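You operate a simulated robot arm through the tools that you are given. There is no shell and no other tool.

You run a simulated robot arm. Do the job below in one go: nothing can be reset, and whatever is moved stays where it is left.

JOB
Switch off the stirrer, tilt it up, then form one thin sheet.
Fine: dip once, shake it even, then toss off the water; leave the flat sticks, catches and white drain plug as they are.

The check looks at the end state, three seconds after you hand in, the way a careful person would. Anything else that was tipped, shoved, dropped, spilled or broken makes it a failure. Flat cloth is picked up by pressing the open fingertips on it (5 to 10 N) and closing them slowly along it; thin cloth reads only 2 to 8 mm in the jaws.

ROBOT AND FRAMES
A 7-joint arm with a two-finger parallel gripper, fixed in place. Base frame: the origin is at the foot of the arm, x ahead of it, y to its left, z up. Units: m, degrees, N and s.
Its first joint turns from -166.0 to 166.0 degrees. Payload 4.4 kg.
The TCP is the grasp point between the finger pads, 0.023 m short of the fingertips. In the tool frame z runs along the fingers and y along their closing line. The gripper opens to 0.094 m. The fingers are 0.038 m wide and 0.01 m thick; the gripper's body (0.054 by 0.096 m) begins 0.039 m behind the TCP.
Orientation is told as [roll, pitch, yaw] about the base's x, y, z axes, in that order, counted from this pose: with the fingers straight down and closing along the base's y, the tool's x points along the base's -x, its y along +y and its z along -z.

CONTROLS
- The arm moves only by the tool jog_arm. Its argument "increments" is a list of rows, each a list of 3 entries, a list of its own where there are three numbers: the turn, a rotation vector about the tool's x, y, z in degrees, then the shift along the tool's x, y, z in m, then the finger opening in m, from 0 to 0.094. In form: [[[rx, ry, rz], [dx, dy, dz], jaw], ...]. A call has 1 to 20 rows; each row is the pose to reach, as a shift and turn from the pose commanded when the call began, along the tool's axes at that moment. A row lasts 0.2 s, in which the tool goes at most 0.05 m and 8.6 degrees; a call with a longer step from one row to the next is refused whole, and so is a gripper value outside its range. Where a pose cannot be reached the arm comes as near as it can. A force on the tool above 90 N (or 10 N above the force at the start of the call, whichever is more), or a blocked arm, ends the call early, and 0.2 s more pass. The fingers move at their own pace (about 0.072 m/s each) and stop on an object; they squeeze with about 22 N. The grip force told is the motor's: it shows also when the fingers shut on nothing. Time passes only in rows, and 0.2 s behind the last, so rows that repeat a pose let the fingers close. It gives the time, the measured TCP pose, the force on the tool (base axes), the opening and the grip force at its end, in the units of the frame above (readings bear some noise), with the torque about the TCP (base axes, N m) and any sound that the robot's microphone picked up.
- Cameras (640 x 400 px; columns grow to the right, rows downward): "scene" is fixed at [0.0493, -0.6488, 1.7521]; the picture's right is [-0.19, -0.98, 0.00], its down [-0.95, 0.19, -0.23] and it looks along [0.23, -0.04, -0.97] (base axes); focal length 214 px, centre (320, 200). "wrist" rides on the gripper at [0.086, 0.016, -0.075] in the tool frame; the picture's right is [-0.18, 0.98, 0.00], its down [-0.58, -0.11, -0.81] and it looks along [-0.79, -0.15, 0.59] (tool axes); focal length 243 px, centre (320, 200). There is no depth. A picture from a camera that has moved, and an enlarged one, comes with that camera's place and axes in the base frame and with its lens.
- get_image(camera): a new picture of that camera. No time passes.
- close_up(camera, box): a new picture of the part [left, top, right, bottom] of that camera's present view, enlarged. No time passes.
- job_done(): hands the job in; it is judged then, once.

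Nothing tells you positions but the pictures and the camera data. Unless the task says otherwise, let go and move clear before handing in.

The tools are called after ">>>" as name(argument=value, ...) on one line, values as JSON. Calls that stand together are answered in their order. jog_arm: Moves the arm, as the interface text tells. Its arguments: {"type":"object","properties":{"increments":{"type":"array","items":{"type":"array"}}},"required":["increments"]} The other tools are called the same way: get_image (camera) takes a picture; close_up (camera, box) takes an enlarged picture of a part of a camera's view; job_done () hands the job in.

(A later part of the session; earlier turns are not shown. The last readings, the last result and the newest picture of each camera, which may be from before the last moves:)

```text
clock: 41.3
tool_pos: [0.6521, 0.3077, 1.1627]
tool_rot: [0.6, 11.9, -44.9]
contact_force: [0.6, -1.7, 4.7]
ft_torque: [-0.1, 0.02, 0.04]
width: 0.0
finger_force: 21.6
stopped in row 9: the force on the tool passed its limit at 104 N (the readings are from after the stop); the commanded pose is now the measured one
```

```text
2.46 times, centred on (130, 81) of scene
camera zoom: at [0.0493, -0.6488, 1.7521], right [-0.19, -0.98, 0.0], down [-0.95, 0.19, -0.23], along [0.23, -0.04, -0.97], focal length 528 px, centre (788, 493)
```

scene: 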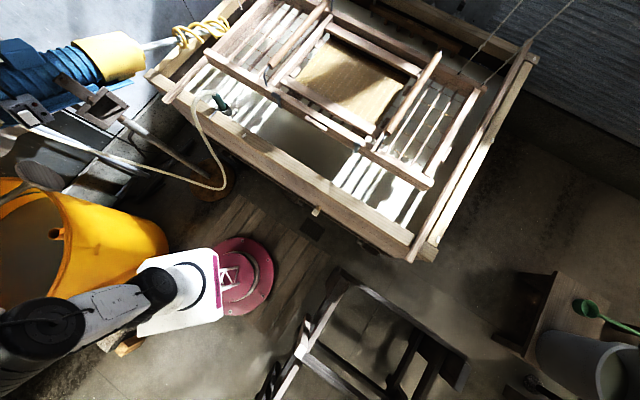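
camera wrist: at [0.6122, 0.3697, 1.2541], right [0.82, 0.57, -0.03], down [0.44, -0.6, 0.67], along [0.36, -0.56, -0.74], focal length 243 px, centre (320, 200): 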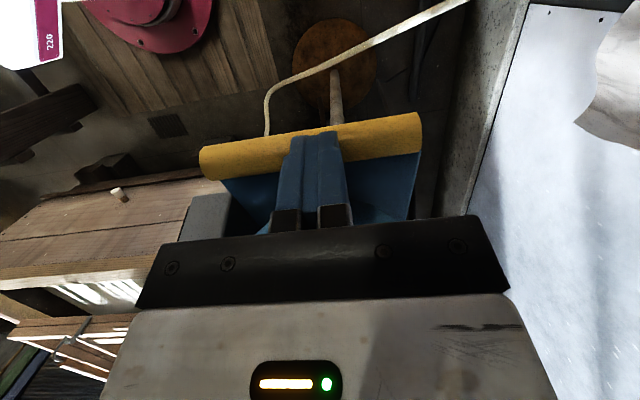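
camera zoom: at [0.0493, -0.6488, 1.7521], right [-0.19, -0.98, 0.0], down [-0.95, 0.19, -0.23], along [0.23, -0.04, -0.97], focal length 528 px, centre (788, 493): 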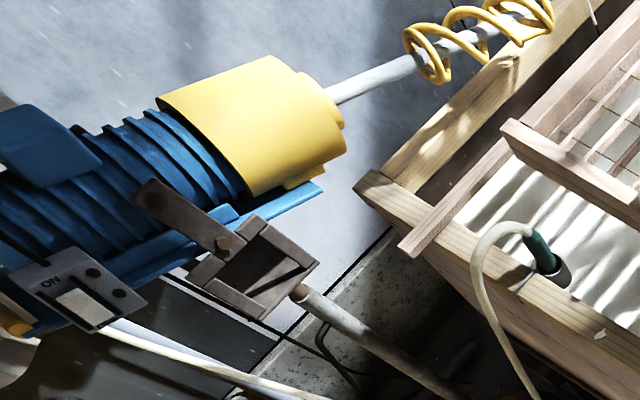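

104 N along the true tangent didn't move it at all, so the stirrer is fully tilted against its upper stop. I'll retreat upward and check it stays.

>>> jog_arm(increments=[[[0, 0, 0], [0, 0, -0.02], 0.0], [[0, 0, 0], [0.005, 0, -0.05], 0.0], [[0, -2, 0], [0.015, 0, -0.09], 0.0], [[0, -4, 0], [0.025, 0, -0.13], 0.0], [[0, -6, 0], [0.035, 0, -0.175], 0.0], [[0, -8, 0], [0.045, 0, -0.22], 0.0], [[0, -10, 0], [0.055, 0, -0.265], 0.0], [[0, -11.9, 0], [0.065, 0, -0.31], 0.0], [[0, -11.9, 0], [0.072, 0, -0.342], 0.0]])

>>> get_image(camera="wrist")

>>> get_image(camera="scene")

```text
clock: 43.3
tool_pos: [0.649, 0.3067, 1.5121]
tool_rot: [0.4, 0.1, -45.0]
contact_force: [0.5, -0.2, 0.1]
ft_torque: [-0.01, 0.02, -0.04]
width: 0.0001
finger_force: 22.7
```

```text
taken
camera wrist: at [0.5974, 0.3808, 1.5868], right [0.83, 0.56, 0.01], down [0.33, -0.49, 0.81], along [0.46, -0.66, -0.59], focal length 243 px, centre (320, 200)
```

wrist: 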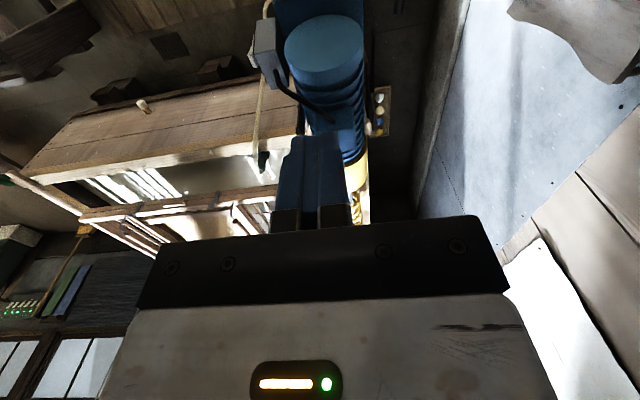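

```text
taken
```

scene: 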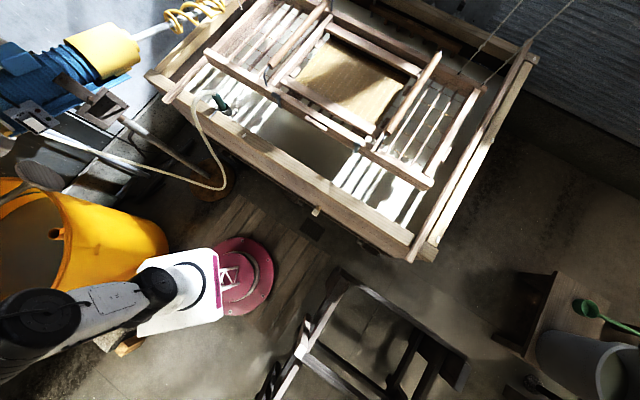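

The stirrer holds its tilted position with its shaft well above the vat. Now I'll move over to the vat and study the mould's supports.

>>> jog_arm(increments=[[[0, 0, 0], [-0.02, -0.028, 0], 0.0], [[0, 0, 0], [-0.047, -0.066, 0], 0.0], [[0, 0, 0], [-0.074, -0.104, 0], 0.0], [[0, 0, 0], [-0.101, -0.142, 0], 0.0], [[0, 0, 0], [-0.128, -0.18, 0], 0.0], [[0, 0, 0], [-0.155, -0.218, 0], 0.0], [[0, 0, 0], [-0.182, -0.256, 0], 0.0], [[0, 0, 0], [-0.209, -0.294, 0], 0.0], [[0, 0, 0], [-0.236, -0.332, 0.005], 0.0], [[0, 0, 0], [-0.263, -0.37, 0.01], 0.0], [[0, 0, 0], [-0.29, -0.408, 0.015], 0.0], [[0, 0, 0], [-0.317, -0.446, 0.02], 0.0], [[0, 0, 0], [-0.344, -0.484, 0.03], 0.0], [[0, 0, 0], [-0.371, -0.52, 0.04], 0.0], [[0, 0, 0], [-0.395, -0.55, 0.045], 0.0], [[0, 0, 0], [-0.41, -0.57, 0.05], 0.0]])

>>> get_image(camera="wrist")

>>> get_image(camera="scene")

```text
clock: 46.7
tool_pos: [0.5344, -0.3873, 1.456]
tool_rot: [0.6, -0.1, -45.0]
contact_force: [0.3, 0.1, 0.6]
ft_torque: [0.04, -0.05, 0.0]
width: 0.0
finger_force: 21.6
```

```text
taken
camera wrist: at [0.4839, -0.3142, 1.5307], right [0.83, 0.56, 0.01], down [0.33, -0.49, 0.81], along [0.46, -0.66, -0.59], focal length 243 px, centre (320, 200)
```

wrist: 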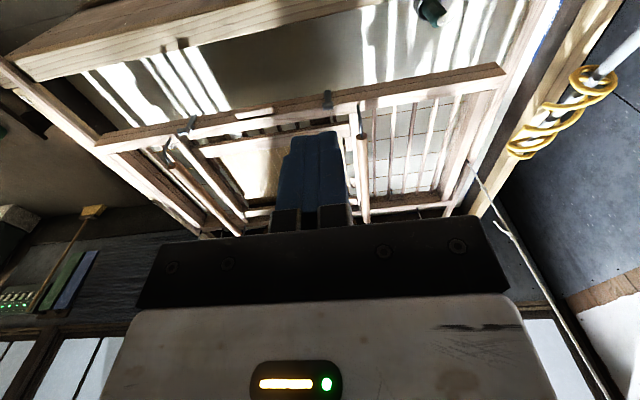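

```text
taken
```

scene: 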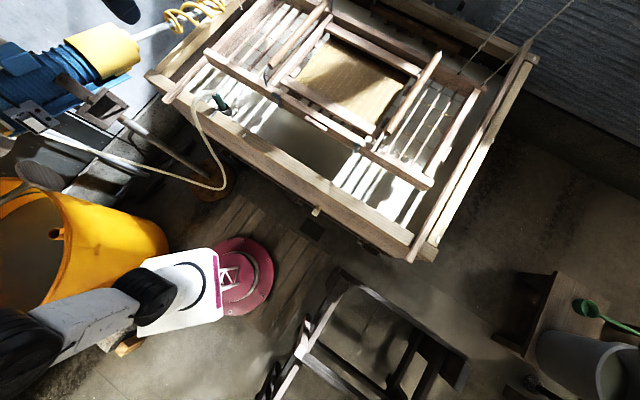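

>>> close_up(camera="wrist", box=[80, 60, 300, 198])

>>> close_up(camera="wrist", box=[320, 60, 540, 240])

>>> close_up(camera="scene", box=[190, 30, 290, 92])

>>> close_up(camera="scene", box=[330, 110, 440, 198])

```text
2.90 times, centred on (190, 129) of wrist
camera zoom: at [0.4839, -0.3142, 1.5307], right [0.83, 0.56, 0.01], down [0.33, -0.49, 0.81], along [0.46, -0.66, -0.59], focal length 703 px, centre (697, 406)
```

zoom: 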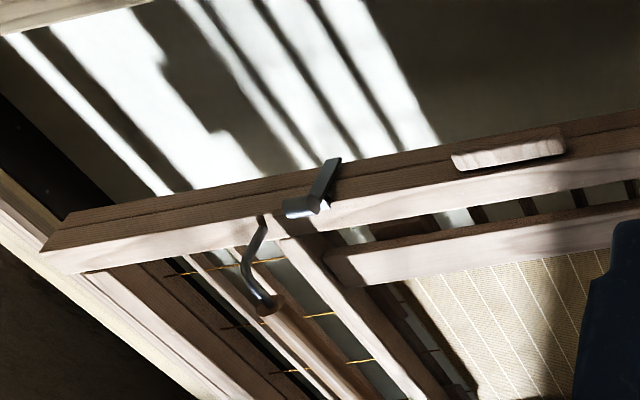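

```text
2.22 times, centred on (430, 150) of wrist
camera zoom: at [0.4839, -0.3142, 1.5307], right [0.83, 0.56, 0.01], down [0.33, -0.49, 0.81], along [0.46, -0.66, -0.59], focal length 539 px, centre (76, 311)
```

zoom: 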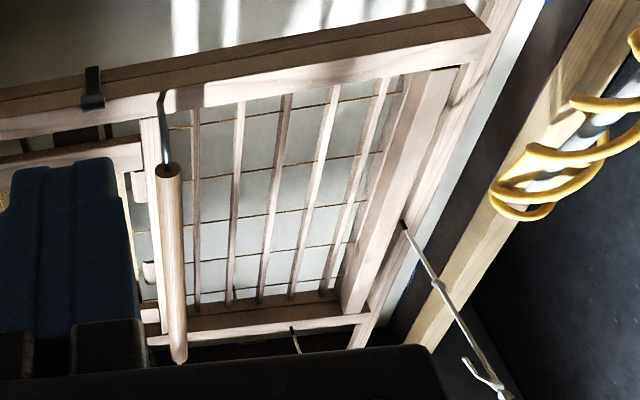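

```text
6.40 times, centred on (240, 61) of scene
camera zoom: at [0.0493, -0.6488, 1.7521], right [-0.19, -0.98, 0.0], down [-0.95, 0.19, -0.23], along [0.23, -0.04, -0.97], focal length 1373 px, centre (832, 1090)
```

zoom: 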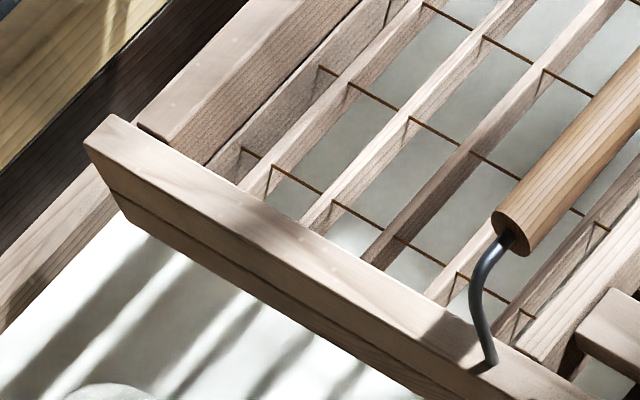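

```text
4.55 times, centred on (385, 154) of scene
camera zoom: at [0.0493, -0.6488, 1.7521], right [-0.19, -0.98, 0.0], down [-0.95, 0.19, -0.23], along [0.23, -0.04, -0.97], focal length 975 px, centre (24, 409)
```

zoom: 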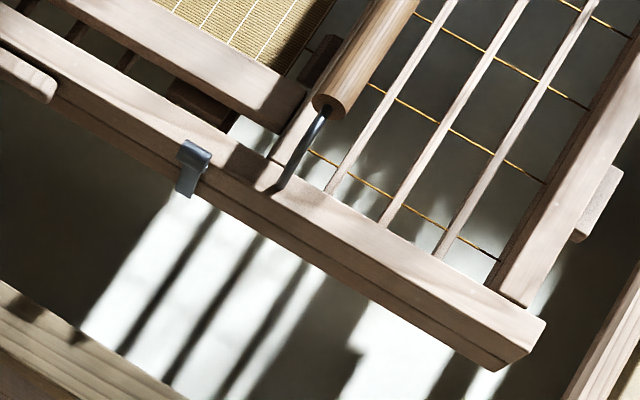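

The mould hangs level from cords, its front rail's top edge at about n = 0.918, z = 0.971, with the tab at u = -0.118. I'll drop lower in front of it to judge the rail, the tab and the water level.

>>> jog_arm(increments=[[[0, 0, 0], [-0.003, -0.019, 0.035], 0.0], [[0, 0, 0], [-0.007, -0.037, 0.07], 0.0], [[0, 0, 0], [-0.011, -0.056, 0.105], 0.0], [[0, 0, 0], [-0.015, -0.075, 0.14], 0.0], [[0, 0, 0], [-0.019, -0.094, 0.175], 0.0], [[0, 0, 0], [-0.023, -0.113, 0.21], 0.0], [[0, 0, 0], [-0.027, -0.131, 0.245], 0.0], [[0, 0, 0], [-0.03, -0.15, 0.28], 0.0], [[0, 0, 0], [-0.03, -0.15, 0.28], 0.0]])

>>> get_image(camera="wrist")

>>> close_up(camera="wrist", box=[160, 0, 480, 200])

>>> get_image(camera="scene")

```text
clock: 48.7
tool_pos: [0.4524, -0.5115, 1.1745]
tool_rot: [0.5, 0.0, -45.0]
contact_force: [0.4, 0.2, -0.7]
ft_torque: [0.01, -0.06, 0.03]
width: 0.0
finger_force: 22.0
```

```text
taken
camera wrist: at [0.4014, -0.4386, 1.249], right [0.83, 0.56, 0.01], down [0.33, -0.49, 0.81], along [0.46, -0.66, -0.59], focal length 243 px, centre (320, 200)
```

wrist: 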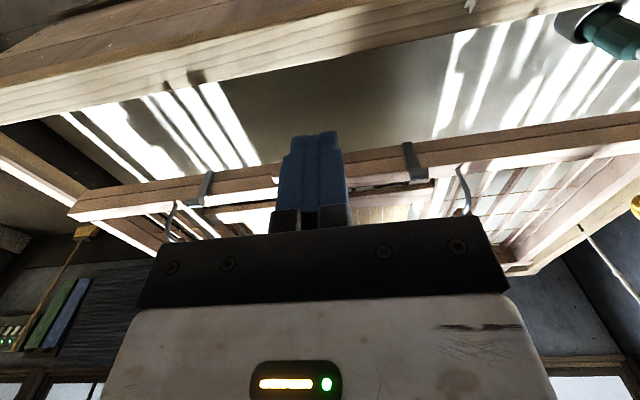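

```text
2.00 times, centred on (320, 100) of wrist
camera zoom: at [0.4014, -0.4386, 1.249], right [0.83, 0.56, 0.01], down [0.33, -0.49, 0.81], along [0.46, -0.66, -0.59], focal length 485 px, centre (320, 400)
```

zoom: 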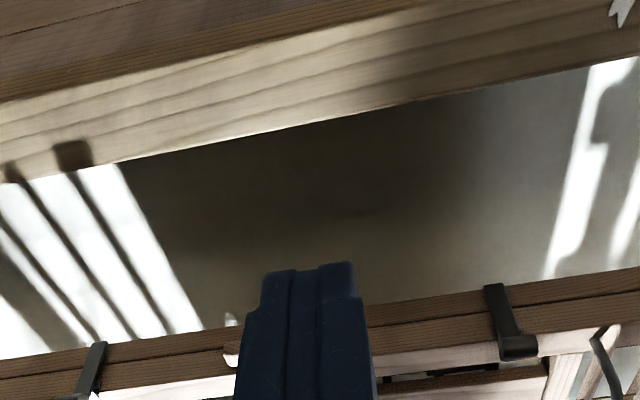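

```text
taken
```

scene: 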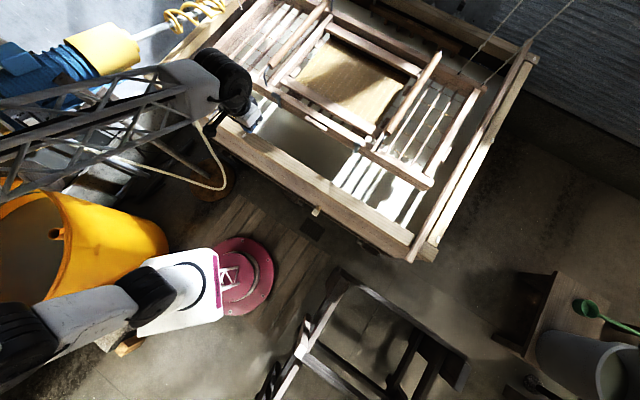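

The stripe geometry puts the water at about z = 0.75 ± 0.04, roughly 0.2 m below the mould. I'll open the fingers and hover over the tab to check the gap behind the rail.

>>> jog_arm(increments=[[[0, 0, 0], [-0.035, -0.011, 0.0], 0.07], [[0, 0, 0], [-0.07, -0.022, 0.005], 0.07], [[0, 0, 0], [-0.105, -0.033, 0.01], 0.07], [[0, 0, 0], [-0.14, -0.044, 0.02], 0.07], [[0, 0, 0], [-0.175, -0.055, 0.03], 0.07], [[0, 0, 0], [-0.21, -0.066, 0.05], 0.07], [[0, 0, 0], [-0.235, -0.073, 0.07], 0.07], [[0, 0, 0], [-0.2435, -0.076, 0.0945], 0.07], [[0, 0, 0], [-0.2435, -0.076, 0.0945], 0.07]])

>>> get_image(camera="wrist")

>>> close_up(camera="wrist", box=[230, 50, 430, 175])

>>> get_image(camera="scene")

```text
clock: 50.7
tool_pos: [0.5725, -0.7365, 1.0787]
tool_rot: [0.7, 0.0, -45.0]
contact_force: [0.5, 0.1, 0.4]
ft_torque: [-0.01, 0.0, -0.01]
width: 0.0699
finger_force: 0.0
```

```text
taken
camera wrist: at [0.5206, -0.6634, 1.1535], right [0.83, 0.56, 0.01], down [0.33, -0.49, 0.81], along [0.46, -0.66, -0.59], focal length 243 px, centre (320, 200)
```

wrist: 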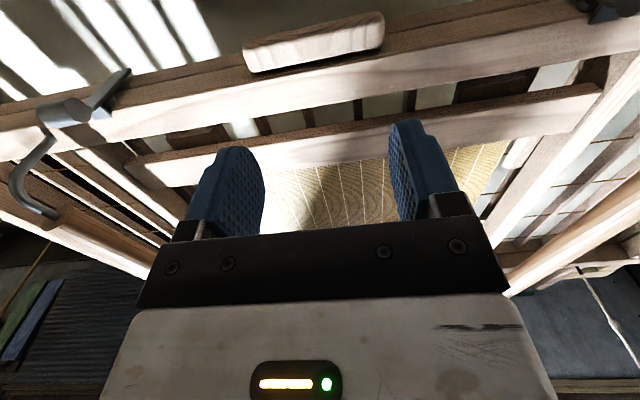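

```text
3.20 times, centred on (330, 112) of wrist
camera zoom: at [0.5206, -0.6634, 1.1535], right [0.83, 0.56, 0.01], down [0.33, -0.49, 0.81], along [0.46, -0.66, -0.59], focal length 776 px, centre (288, 480)
```

zoom: 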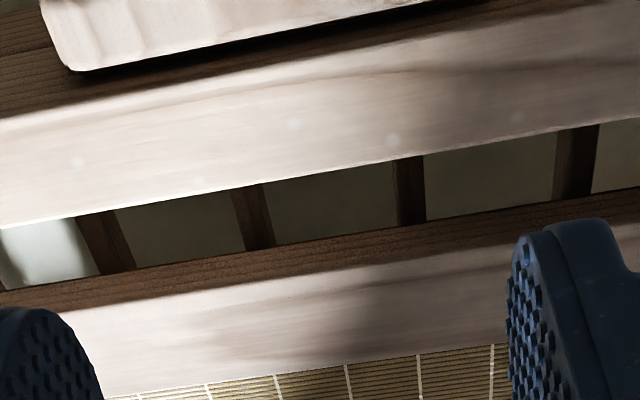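

```text
taken
```

scene: 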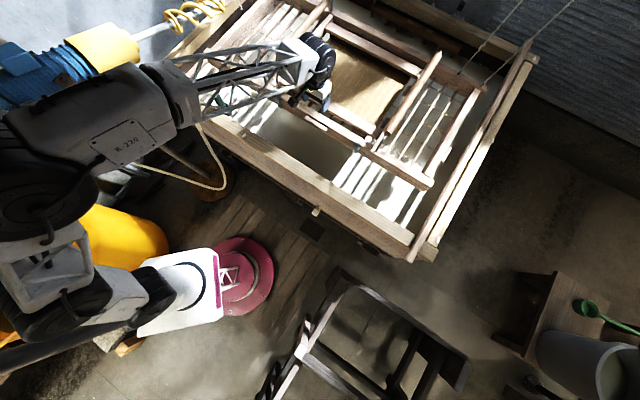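

The tool must close across the rail, so I'll turn it 90° above the tab. The rail spans n 0.930–0.951, the gap behind it reaches to 0.983, the ribs lie at z ≈ 0.92, and the tab's top at about 0.939 makes a ledge to push on.

>>> jog_arm(increments=[[[0, 0, -8], [-0.002, 0, -0.01], 0.045], [[0, 0, -16], [-0.004, -0.001, -0.02], 0.045], [[0, 0, -24], [-0.006, -0.002, -0.02], 0.045], [[0, 0, -32], [-0.008, -0.003, -0.02], 0.045], [[0, 0, -40], [-0.01, -0.004, -0.02], 0.045], [[0, 0, -48], [-0.012, -0.004, -0.02], 0.045], [[0, 0, -56], [-0.013, -0.004, -0.02], 0.045], [[0, 0, -64], [-0.014, -0.004, -0.02], 0.045], [[0, 0, -72], [-0.015, -0.004, -0.02], 0.045], [[0, 0, -80], [-0.015, -0.004, -0.02], 0.045], [[0, 0, -88], [-0.015, -0.004, -0.02], 0.045], [[0, 0, -90], [-0.015, -0.004, -0.02], 0.045], [[0, 0, -90], [-0.015, -0.004, -0.02], 0.045]])

>>> get_image(camera="wrist")

>>> close_up(camera="wrist", box=[220, 40, 420, 165])

>>> get_image(camera="scene")

```text
clock: 53.5
tool_pos: [0.5792, -0.7506, 1.1005]
tool_rot: [0.0, -0.6, 45.0]
contact_force: [0.0, 0.4, -0.5]
ft_torque: [0.01, 0.0, 0.0]
width: 0.0451
finger_force: 0.0
```

```text
taken
camera wrist: at [0.505, -0.7994, 1.1733], right [-0.56, 0.83, 0.0], down [0.48, 0.33, 0.81], along [0.67, 0.46, -0.58], focal length 243 px, centre (320, 200)
```

wrist: 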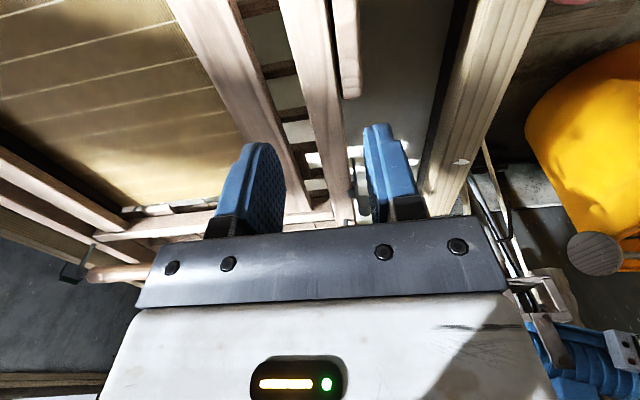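

```text
3.20 times, centred on (320, 102) of wrist
camera zoom: at [0.505, -0.7994, 1.1733], right [-0.56, 0.83, 0.0], down [0.48, 0.33, 0.81], along [0.67, 0.46, -0.58], focal length 776 px, centre (320, 512)
```

zoom: 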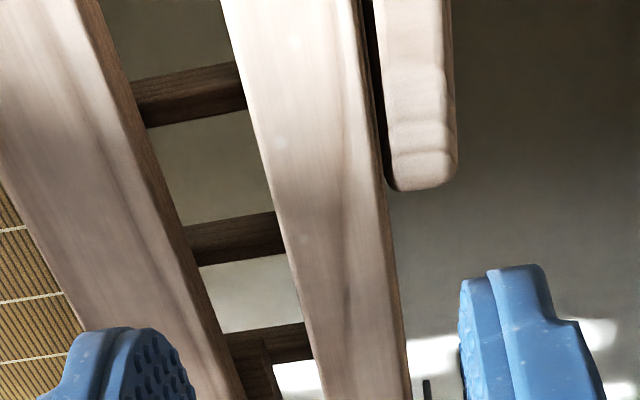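

```text
taken
```

scene: 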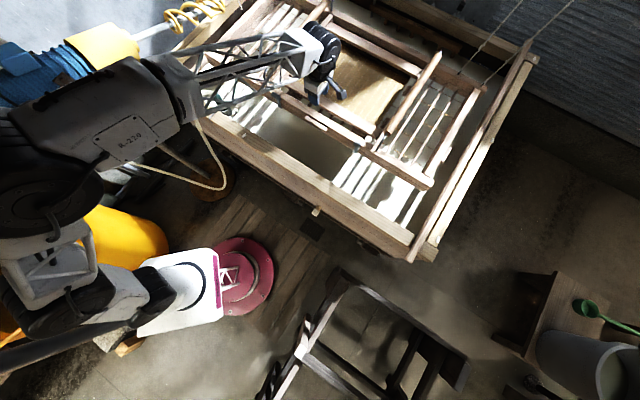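

The fingers straddle the rail nicely: it is about 34 mm wide, with a 29 mm gap behind. I'll open a bit, shift 4 mm and come down over it.

>>> jog_arm(increments=[[[0, 0, 0], [0, -0.004, 0.02], 0.052], [[0, 0, 0], [0, -0.004, 0.045], 0.052], [[0, 0, 0], [0, -0.004, 0.07], 0.052], [[0, 0, 0], [0, -0.004, 0.085], 0.052], [[0, 0, 0], [0, -0.004, 0.095], 0.052], [[0, 0, 0], [0, -0.004, 0.095], 0.052]])

>>> close_up(camera="wrist", box=[200, 60, 440, 210])

>>> close_up(camera="scene", box=[260, 40, 380, 115])

```text
clock: 54.9
tool_pos: [0.5829, -0.7537, 1.0035]
tool_rot: [-0.1, -0.6, 44.9]
contact_force: [0.7, -0.6, -0.2]
ft_torque: [-0.02, 0.0, -0.02]
width: 0.052
finger_force: 0.1
```

```text
2.67 times, centred on (320, 135) of wrist
camera zoom: at [0.5081, -0.8016, 1.0773], right [-0.56, 0.83, 0.0], down [0.48, 0.33, 0.81], along [0.67, 0.46, -0.58], focal length 647 px, centre (320, 373)
```

zoom: 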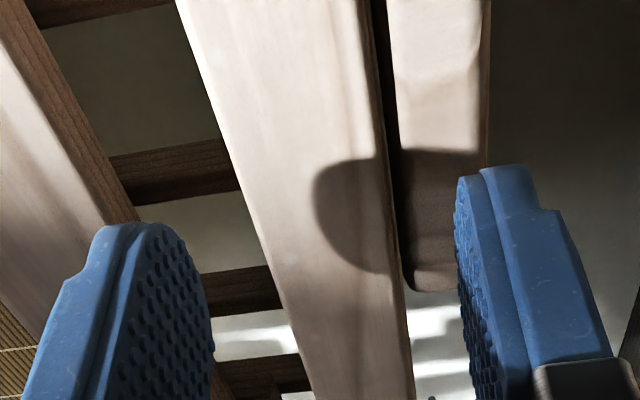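

```text
5.33 times, centred on (320, 78) of scene
camera zoom: at [0.0493, -0.6488, 1.7521], right [-0.19, -0.98, 0.0], down [-0.95, 0.19, -0.23], along [0.23, -0.04, -0.97], focal length 1144 px, centre (320, 853)
```

zoom: 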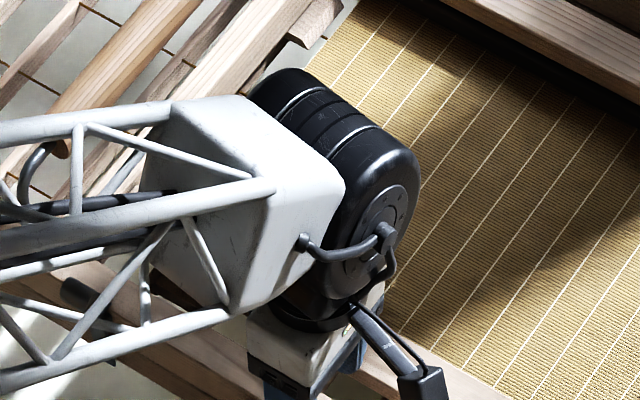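

Centred well: both fingers clear the rail and the front one sits above the tab. I'll go down the last 4 cm slowly, then close.

>>> jog_arm(increments=[[[0, 0, 0], [0, 0, 0.012], 0.052], [[0, 0, 0], [0, 0, 0.022], 0.052], [[0, 0, 0], [0, 0, 0.028], 0.052], [[0, 0, 0], [0, 0, 0.032], 0.052], [[0, 0, 0], [0, 0, 0.035], 0.052], [[0, 0, 0], [0, 0, 0.037], 0.052], [[0, 0, 0], [0, 0, 0.037], 0.052]])

>>> close_up(camera="wrist", box=[200, 60, 440, 210])

```text
clock: 56.5
tool_pos: [0.5828, -0.7533, 0.9675]
tool_rot: [0.1, -0.7, 45.0]
contact_force: [-0.3, -0.3, 0.7]
ft_torque: [0.0, 0.02, -0.01]
width: 0.0522
finger_force: 0.1
```

```text
2.67 times, centred on (320, 135) of wrist
camera zoom: at [0.5083, -0.8013, 1.041], right [-0.56, 0.83, 0.0], down [0.48, 0.33, 0.81], along [0.67, 0.46, -0.58], focal length 647 px, centre (320, 373)
```

zoom: 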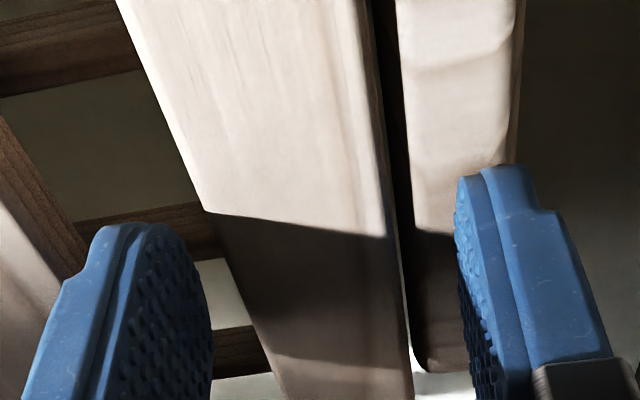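

Both fingers flank the rail with no contact force. Closing the grip now.

>>> jog_arm(increments=[[[0, 0, 0], [0, 0, 0], 0.04], [[0, 0, 0], [0, 0, 0], 0.03], [[0, 0, 0], [0, 0, 0], 0.02], [[0, 0, 0], [0, 0, 0], 0.01], [[0, 0, 0], [0, 0, 0], 0.01]])

>>> get_image(camera="wrist")

>>> get_image(camera="scene")

```text
clock: 57.7
tool_pos: [0.5834, -0.752, 0.9678]
tool_rot: [0.0, -0.7, 45.1]
contact_force: [0.6, -0.4, 1.3]
ft_torque: [-0.03, -0.07, 1.14]
width: 0.0334
finger_force: 45.1
```

```text
taken
camera wrist: at [0.5084, -0.8013, 1.0411], right [-0.56, 0.83, 0.0], down [0.48, 0.33, 0.81], along [0.67, 0.46, -0.58], focal length 243 px, centre (320, 200)
```

wrist: 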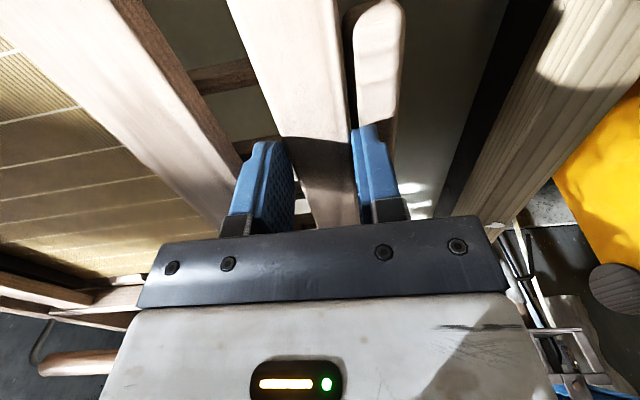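

```text
taken
```

scene: 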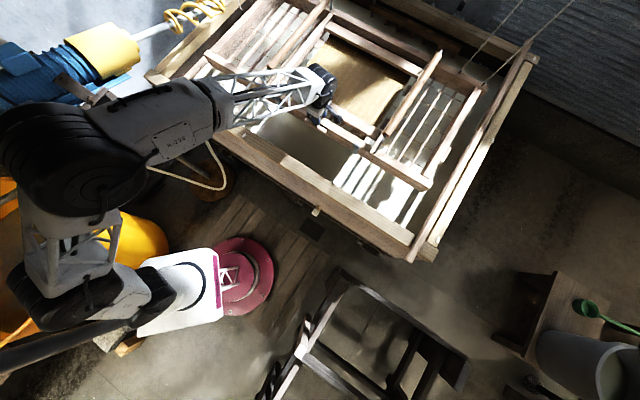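

The rail is gripped at 33 mm with 45 N. I'll test how the mould responds with a gentle 2 cm lowering.

>>> jog_arm(increments=[[[0, 0, 0], [0, 0, 0.005], 0.01], [[0, 0, 0], [0, 0, 0.01], 0.01], [[0, 0, 0], [0, 0, 0.015], 0.01], [[0, 0, 0], [0, 0, 0.02], 0.01], [[0, 0, 0], [0, 0, 0.02], 0.01], [[0, 0, 0], [0, 0, 0.02], 0.01]])

>>> get_image(camera="wrist")

>>> get_image(camera="scene")

```text
clock: 59.1
tool_pos: [0.5823, -0.7529, 0.947]
tool_rot: [0.0, -0.5, 45.0]
contact_force: [0.0, 0.7, 5.0]
ft_torque: [-0.56, -0.34, 1.05]
width: 0.0335
finger_force: 44.5
```

```text
taken
camera wrist: at [0.5081, -0.8013, 1.0213], right [-0.56, 0.83, 0.0], down [0.48, 0.33, 0.81], along [0.67, 0.46, -0.58], focal length 243 px, centre (320, 200)
```

wrist: 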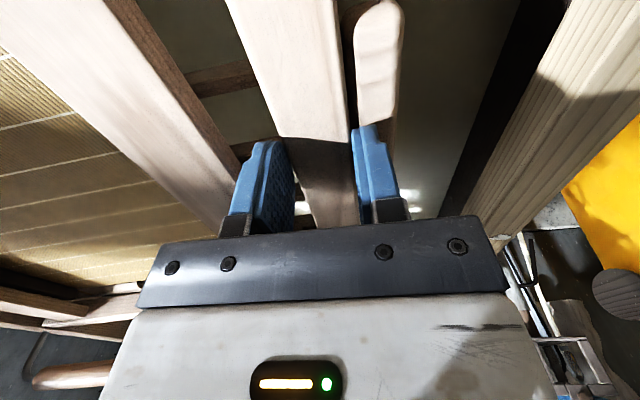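

```text
taken
```

scene: 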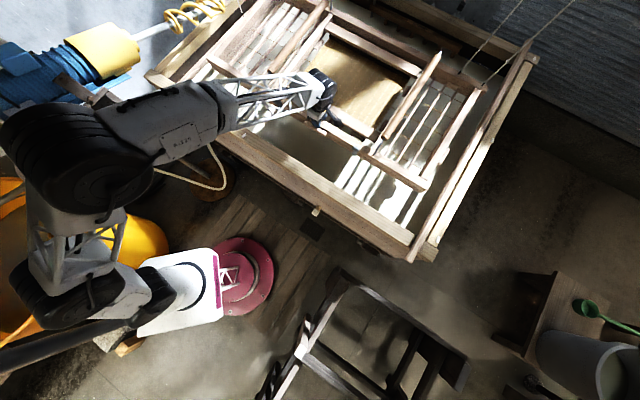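

Only about 5 N for 2 cm, so it's softly suspended. I'll check whether the mould is sinking level or pitching.

>>> close_up(camera="scene", box=[400, 40, 560, 140])

>>> close_up(camera="scene", box=[340, 110, 480, 198])

>>> close_up(camera="wrist", box=[0, 160, 160, 400])

```text
4.00 times, centred on (480, 90) of scene
camera zoom: at [0.0493, -0.6488, 1.7521], right [-0.19, -0.98, 0.0], down [-0.95, 0.19, -0.23], along [0.23, -0.04, -0.97], focal length 858 px, centre (-320, 640)
```

zoom: 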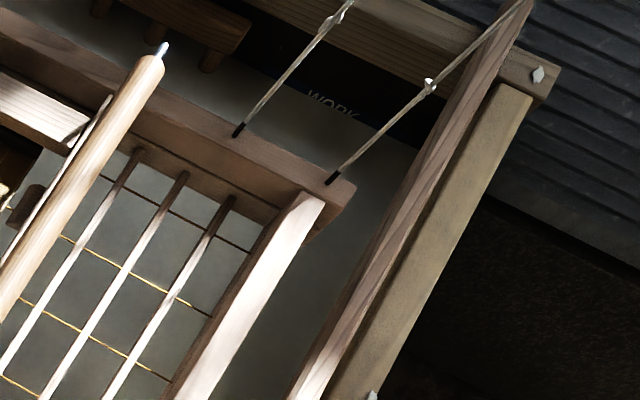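

```text
4.55 times, centred on (410, 154) of scene
camera zoom: at [0.0493, -0.6488, 1.7521], right [-0.19, -0.98, 0.0], down [-0.95, 0.19, -0.23], along [0.23, -0.04, -0.97], focal length 975 px, centre (-89, 409)
```

zoom: 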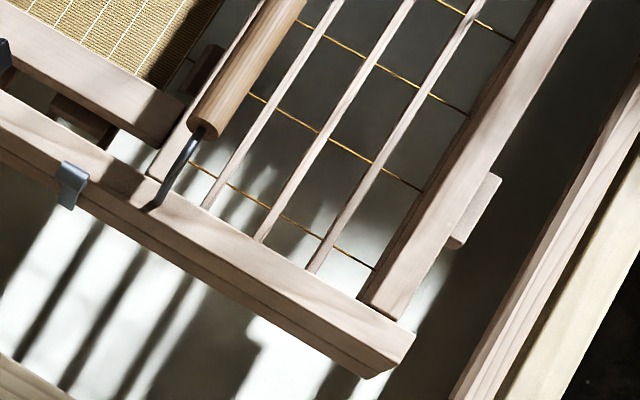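

```text
1.67 times, centred on (80, 280) of wrist
camera zoom: at [0.5081, -0.8013, 1.0213], right [-0.56, 0.83, 0.0], down [0.48, 0.33, 0.81], along [0.67, 0.46, -0.58], focal length 404 px, centre (720, 67)
```

zoom: 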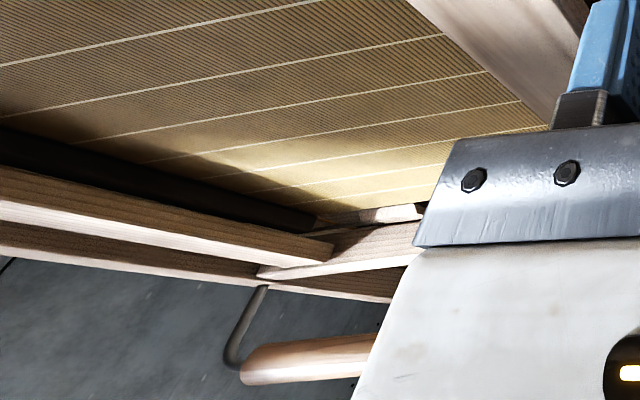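

The far edge stays up on its cords while the front sinks, so the mould hinges about the far rail. I'll lower the front along that arc, pitching the gripper with it, to 10° and check.

>>> jog_arm(increments=[[[1.5, 0, 0], [0, -0.001, 0.0075], 0.01], [[3, 0, 0], [0, -0.002, 0.015], 0.01], [[4.5, 0, 0], [0, -0.003, 0.0225], 0.01], [[6, 0, 0], [0, -0.004, 0.03], 0.01], [[7.5, 0, 0], [0, -0.005, 0.0375], 0.01], [[8.5, 0, 0], [0, -0.006, 0.045], 0.01], [[9.5, 0, 0], [0, -0.007, 0.0525], 0.01], [[10, 0, 0], [0, -0.0074, 0.06], 0.01], [[10, 0, 0], [0, -0.0074, 0.06], 0.01]])

>>> get_image(camera="wrist")

>>> get_image(camera="scene")

>>> close_up(camera="scene", box=[400, 40, 560, 140])

```text
clock: 61.1
tool_pos: [0.5887, -0.7566, 0.8878]
tool_rot: [-10.1, -0.7, 44.9]
contact_force: [-0.1, 0.7, 5.6]
ft_torque: [0.16, 0.23, 1.06]
width: 0.0336
finger_force: 44.9
```

```text
taken
camera wrist: at [0.5058, -0.7968, 0.9568], right [-0.55, 0.82, -0.17], down [0.38, 0.43, 0.82], along [0.74, 0.39, -0.55], focal length 243 px, centre (320, 200)
```

wrist: 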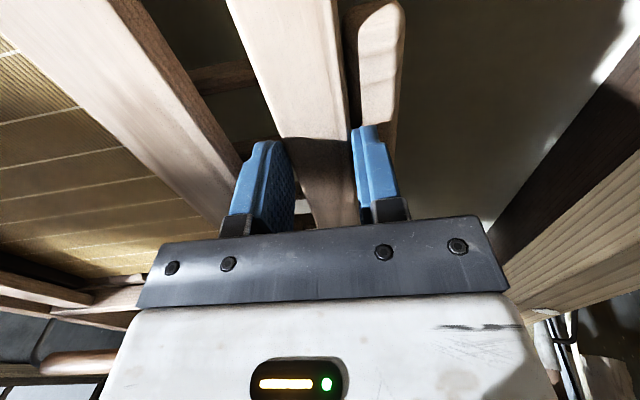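

```text
taken
```

scene: 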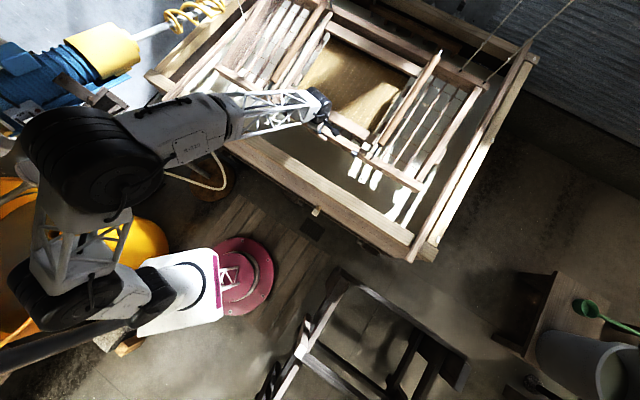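

```text
4.00 times, centred on (480, 90) of scene
camera zoom: at [0.0493, -0.6488, 1.7521], right [-0.19, -0.98, 0.0], down [-0.95, 0.19, -0.23], along [0.23, -0.04, -0.97], focal length 858 px, centre (-320, 640)
```

zoom: 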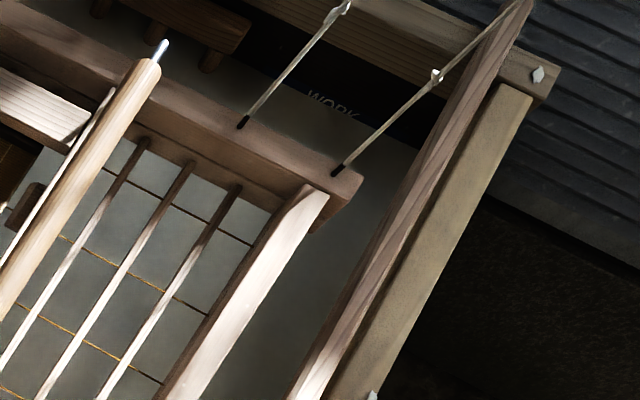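

Forces are low and the gripper follows the mould's pitch. Continuing down to 20° and looking for the water line.

>>> jog_arm(increments=[[[1.25, 0, 0], [0, -0.001, 0.0102], 0.01], [[2.5, 0, 0], [0, -0.002, 0.0204], 0.01], [[3.75, 0, 0], [0, -0.003, 0.0306], 0.01], [[5, 0, 0], [0, -0.0038, 0.0408], 0.01], [[6.25, 0, 0], [0, -0.0048, 0.051], 0.01], [[7.5, 0, 0], [0, -0.0057, 0.0613], 0.01], [[8.75, 0, 0], [0, -0.0067, 0.0715], 0.01], [[10, 0, 0], [0, -0.0076, 0.0817], 0.01], [[10, 0, 0], [0, -0.0076, 0.0817], 0.01]])

>>> get_image(camera="wrist")

>>> get_image(camera="scene")

>>> close_up(camera="scene", box=[240, 40, 480, 190])

```text
clock: 63.1
tool_pos: [0.6057, -0.7715, 0.8095]
tool_rot: [-20.1, -0.6, 44.9]
contact_force: [-1.1, -0.3, 7.8]
ft_torque: [-0.13, 0.06, -0.04]
width: 0.0124
finger_force: 2.5
```

```text
taken
camera wrist: at [0.5133, -0.8032, 0.8718], right [-0.52, 0.79, -0.33], down [0.28, 0.53, 0.8], along [0.81, 0.32, -0.5], focal length 243 px, centre (320, 200)
```

wrist: 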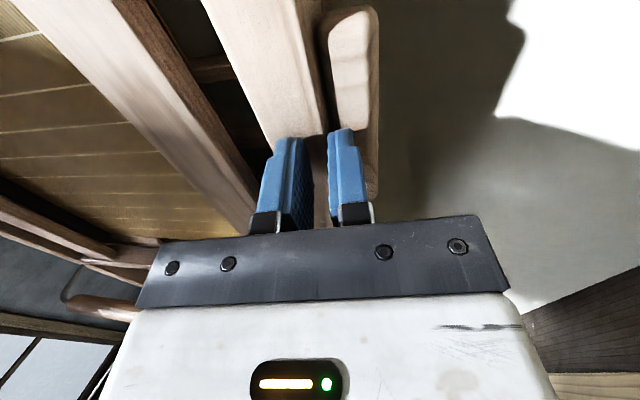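

```text
taken
```

scene: 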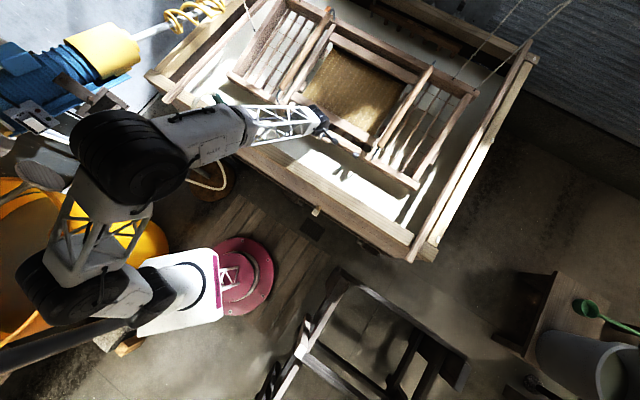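

```text
2.67 times, centred on (360, 115) of scene
camera zoom: at [0.0493, -0.6488, 1.7521], right [-0.19, -0.98, 0.0], down [-0.95, 0.19, -0.23], along [0.23, -0.04, -0.97], focal length 572 px, centre (213, 427)
```

zoom: 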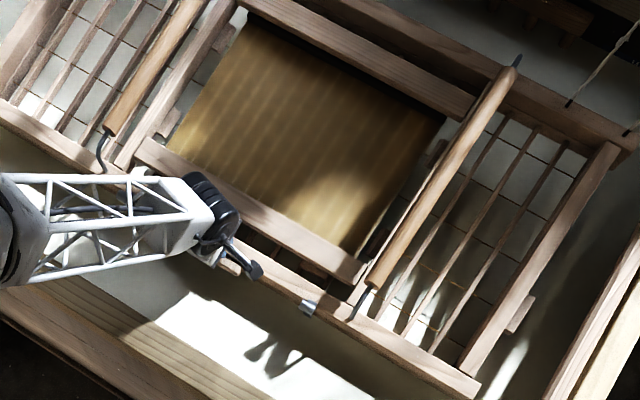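

The grip slipped: the fingers are 12 mm apart and now rest on top of the rail. The screen is still above the water, so I'll look closely before recovering.

>>> close_up(camera="wrist", box=[200, 60, 440, 235])

>>> close_up(camera="scene", box=[290, 90, 410, 165])

>>> close_up(camera="wrist", box=[360, 0, 640, 175])

```text
2.29 times, centred on (320, 148) of wrist
camera zoom: at [0.5133, -0.8032, 0.8718], right [-0.52, 0.79, -0.33], down [0.28, 0.53, 0.8], along [0.81, 0.32, -0.5], focal length 555 px, centre (320, 320)
```

zoom: 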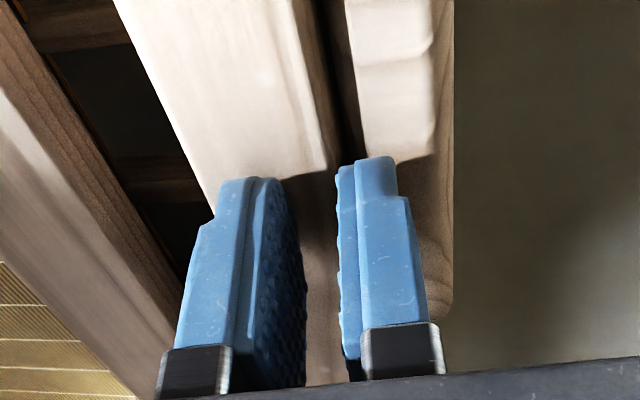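

```text
5.33 times, centred on (350, 128) of scene
camera zoom: at [0.0493, -0.6488, 1.7521], right [-0.19, -0.98, 0.0], down [-0.95, 0.19, -0.23], along [0.23, -0.04, -0.97], focal length 1144 px, centre (160, 587)
```

zoom: 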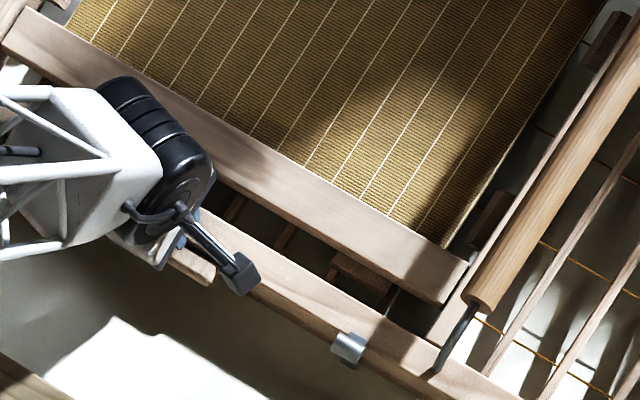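

```text
2.29 times, centred on (500, 88) of wrist
camera zoom: at [0.5133, -0.8032, 0.8718], right [-0.52, 0.79, -0.33], down [0.28, 0.53, 0.8], along [0.81, 0.32, -0.5], focal length 555 px, centre (-91, 457)
```

zoom: 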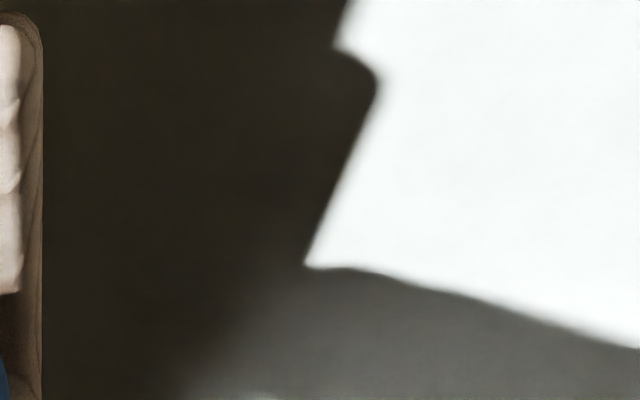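

The suspension is very soft (8 N for 18 cm) and the slip came from the gripper pitching differently from the mould. I'll let it rise gently, then grip the tab by its two ends along u, so the mould can pivot freely between the pads.

>>> jog_arm(increments=[[[-1.5, 0, 0], [0, -0.0008, -0.0115], 0.02], [[-3, 0, 0], [0, -0.0016, -0.023], 0.02], [[-4.5, 0, 0], [0, -0.0024, -0.0345], 0.02], [[-6, 0, 0], [0, -0.0032, -0.046], 0.02], [[-7.5, 0, 0], [0, -0.004, -0.0575], 0.02], [[-9, 0, 0], [0, -0.0048, -0.069], 0.02], [[-10, 0, 0], [0, -0.0056, -0.0806], 0.02], [[-11.5, 0, 0], [0, -0.0085, -0.092], 0.02], [[-13, 0, 0], [0, -0.0115, -0.103], 0.02], [[-14.5, 0, 0], [0, -0.0145, -0.114], 0.02], [[-16, 0, 0], [0, -0.0175, -0.1255], 0.02], [[-17.5, 0, 0], [0, -0.0205, -0.137], 0.02], [[-19, 0, 0], [0, -0.0235, -0.148], 0.02], [[-20, 0, 0], [0, -0.0262, -0.159], 0.02], [[-20, 0, 0], [0, -0.034, -0.1807], 0.02], [[-20, 0, 0], [0, -0.0418, -0.2023], 0.02], [[-20, 0, 0], [0, -0.0498, -0.224], 0.02], [[-20, 0, 0], [0, -0.0578, -0.2457], 0.02]])

>>> get_image(camera="wrist")

>>> get_image(camera="scene")

```text
clock: 66.9
tool_pos: [0.5817, -0.7528, 1.0576]
tool_rot: [0.1, -0.6, 44.9]
contact_force: [-0.2, -0.2, -1.1]
ft_torque: [-0.01, 0.0, -0.03]
width: 0.0202
finger_force: 0.1
```

```text
taken
camera wrist: at [0.5076, -0.8018, 1.1326], right [-0.56, 0.83, 0.0], down [0.48, 0.33, 0.81], along [0.67, 0.46, -0.58], focal length 243 px, centre (320, 200)
```

wrist: 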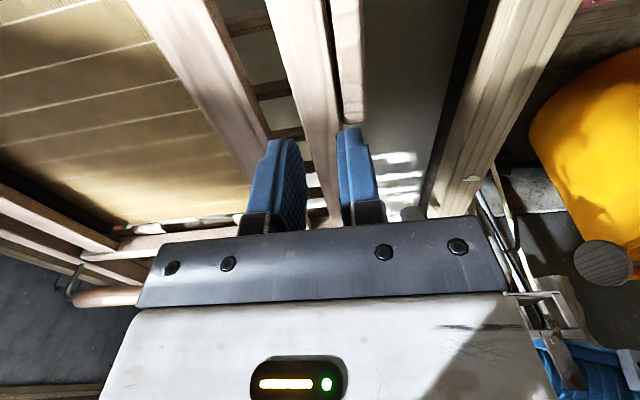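

```text
taken
```

scene: 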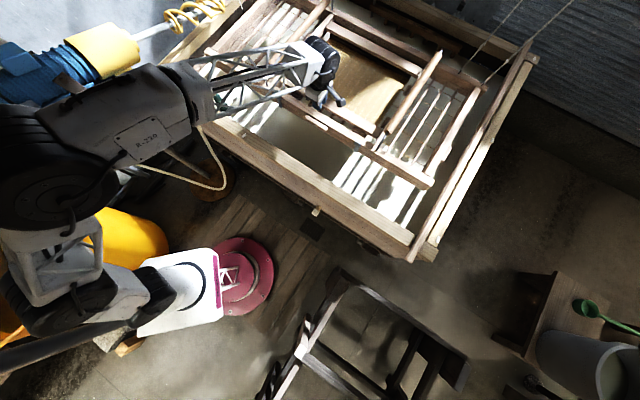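

The mould is back at rest and the screen is still dry. I'll turn the tool back to yaw -45°, open fully and line up over the tab.

>>> jog_arm(increments=[[[0, 0, 8], [0, 0.005, -0.015], 0.02], [[0, 0, 16], [0, 0.01, -0.03], 0.02], [[0, 0, 24], [0, 0.015, -0.04], 0.04], [[0, 0, 32], [0, 0.02, -0.04], 0.06], [[0, 0, 40], [0, 0.025, -0.04], 0.08], [[0, 0, 48], [0, 0.03, -0.04], 0.094], [[0, 0, 56], [0, 0.035, -0.04], 0.094], [[0, 0, 64], [0, 0.04, -0.04], 0.094], [[0, 0, 72], [0, 0.045, -0.04], 0.094], [[0, 0, 80], [0, 0.05, -0.04], 0.094], [[0, 0, 88], [0, 0.0535, -0.035], 0.094], [[0, 0, 90], [0, 0.0535, -0.03], 0.094], [[0, 0, 90], [0, 0.0535, -0.03], 0.094]])

>>> get_image(camera="wrist")

>>> close_up(camera="wrist", box=[200, 40, 440, 190])

```text
clock: 69.7
tool_pos: [0.5439, -0.7143, 1.0886]
tool_rot: [0.5, 0.0, -45.1]
contact_force: [0.1, 0.0, -0.4]
ft_torque: [0.01, -0.01, 0.03]
width: 0.094
finger_force: 0.2
```

```text
taken
camera wrist: at [0.4922, -0.6417, 1.1637], right [0.83, 0.56, 0.01], down [0.33, -0.49, 0.81], along [0.46, -0.66, -0.59], focal length 243 px, centre (320, 200)
```

wrist: 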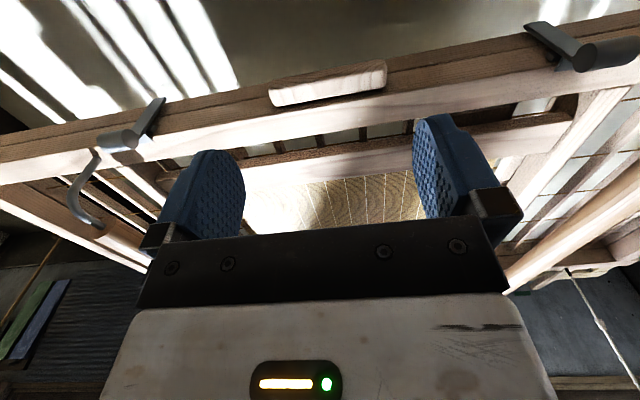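

```text
2.67 times, centred on (320, 115) of wrist
camera zoom: at [0.4922, -0.6417, 1.1637], right [0.83, 0.56, 0.01], down [0.33, -0.49, 0.81], along [0.46, -0.66, -0.59], focal length 647 px, centre (320, 427)
```

zoom: 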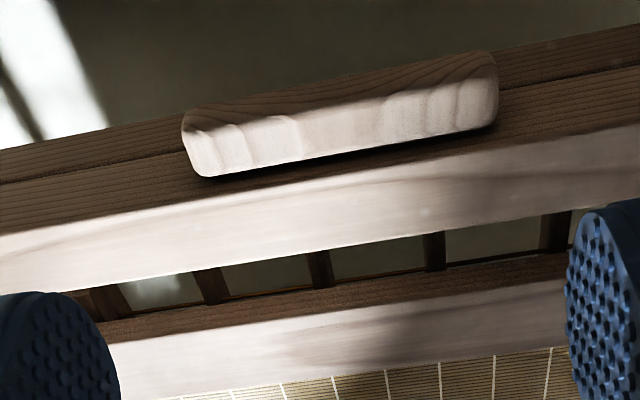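

The tab turns out about 11 cm long, too wide for the jaws end-on. I'll grip the rail as before with the front fingertip resting on the tab, and this time follow the mould's pitch using the torque reading.

>>> jog_arm(increments=[[[0, 0, -8], [-0.005, 0, 0], 0.06], [[0, 0, -16], [-0.01, 0, 0], 0.052], [[0, 0, -24], [-0.015, 0, 0], 0.052], [[0, 0, -32], [-0.02, 0, 0], 0.052], [[0, 0, -40], [-0.025, 0, 0], 0.052], [[0, 0, -48], [-0.03, 0, 0], 0.052], [[0, 0, -56], [-0.035, 0, 0], 0.052], [[0, 0, -64], [-0.04, 0, 0], 0.052], [[0, 0, -72], [-0.045, 0, 0], 0.052], [[0, 0, -80], [-0.05, 0, 0], 0.052], [[0, 0, -88], [-0.0545, 0, 0], 0.052], [[0, 0, -90], [-0.0545, 0, 0], 0.052], [[0, 0, -90], [-0.0545, 0, 0], 0.052]])

>>> get_image(camera="wrist")

>>> close_up(camera="wrist", box=[220, 40, 420, 165])

```text
clock: 72.5
tool_pos: [0.5825, -0.7527, 1.0888]
tool_rot: [-0.1, -0.6, 45.1]
contact_force: [0.0, -0.2, 0.0]
ft_torque: [0.0, 0.03, 0.0]
width: 0.0522
finger_force: 0.1
```

```text
taken
camera wrist: at [0.5082, -0.8024, 1.1625], right [-0.56, 0.83, 0.0], down [0.48, 0.33, 0.81], along [0.67, 0.46, -0.58], focal length 243 px, centre (320, 200)
```

wrist: 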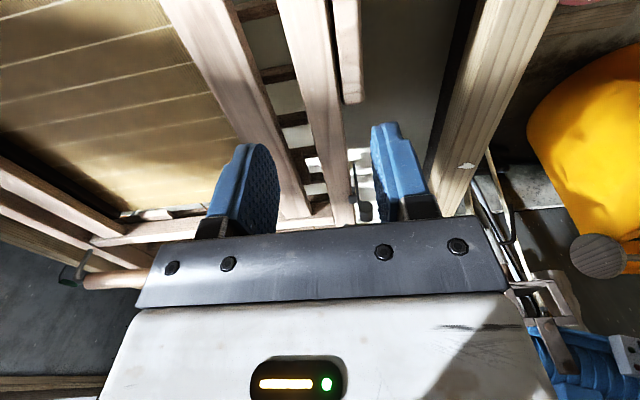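

```text
3.20 times, centred on (320, 102) of wrist
camera zoom: at [0.5082, -0.8024, 1.1625], right [-0.56, 0.83, 0.0], down [0.48, 0.33, 0.81], along [0.67, 0.46, -0.58], focal length 776 px, centre (320, 512)
```

zoom: 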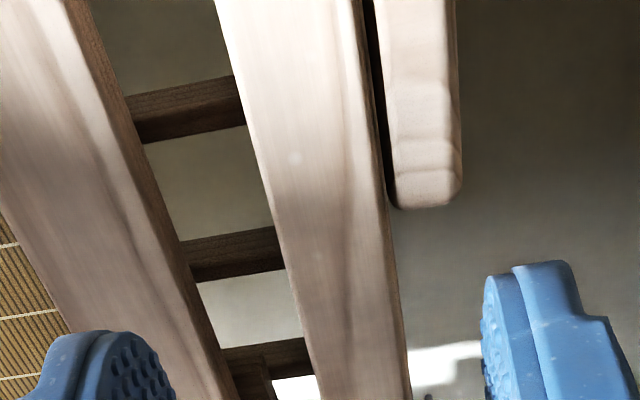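

Lined up again. Descending until the front fingertip just meets the tab, then closing.

>>> jog_arm(increments=[[[0, 0, 0], [0, 0, 0.03], 0.052], [[0, 0, 0], [0, 0, 0.065], 0.052], [[0, 0, 0], [0, 0, 0.095], 0.052], [[0, 0, 0], [0, 0, 0.112], 0.052], [[0, 0, 0], [0, 0, 0.118], 0.052], [[0, 0, 0], [0, 0, 0.121], 0.052], [[0, 0, 0], [0, 0, 0.124], 0.052], [[0, 0, 0], [0, 0, 0.1265], 0.052], [[0, 0, 0], [0, 0, 0.1265], 0.052]])

>>> close_up(camera="wrist", box=[200, 60, 440, 210])

```text
clock: 74.5
tool_pos: [0.5839, -0.751, 0.9621]
tool_rot: [-0.1, -0.6, 44.9]
contact_force: [0.4, -0.4, 1.7]
ft_torque: [0.05, 0.08, -0.01]
width: 0.0522
finger_force: 0.2
```

```text
2.67 times, centred on (320, 135) of wrist
camera zoom: at [0.5089, -0.8015, 1.0361], right [-0.56, 0.83, 0.0], down [0.48, 0.33, 0.81], along [0.67, 0.46, -0.58], focal length 647 px, centre (320, 373)
```

zoom: 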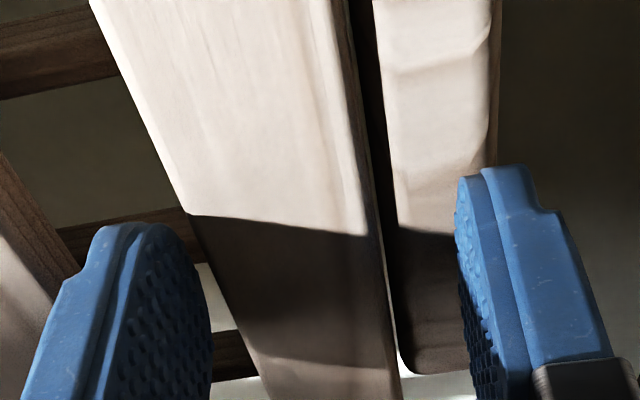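

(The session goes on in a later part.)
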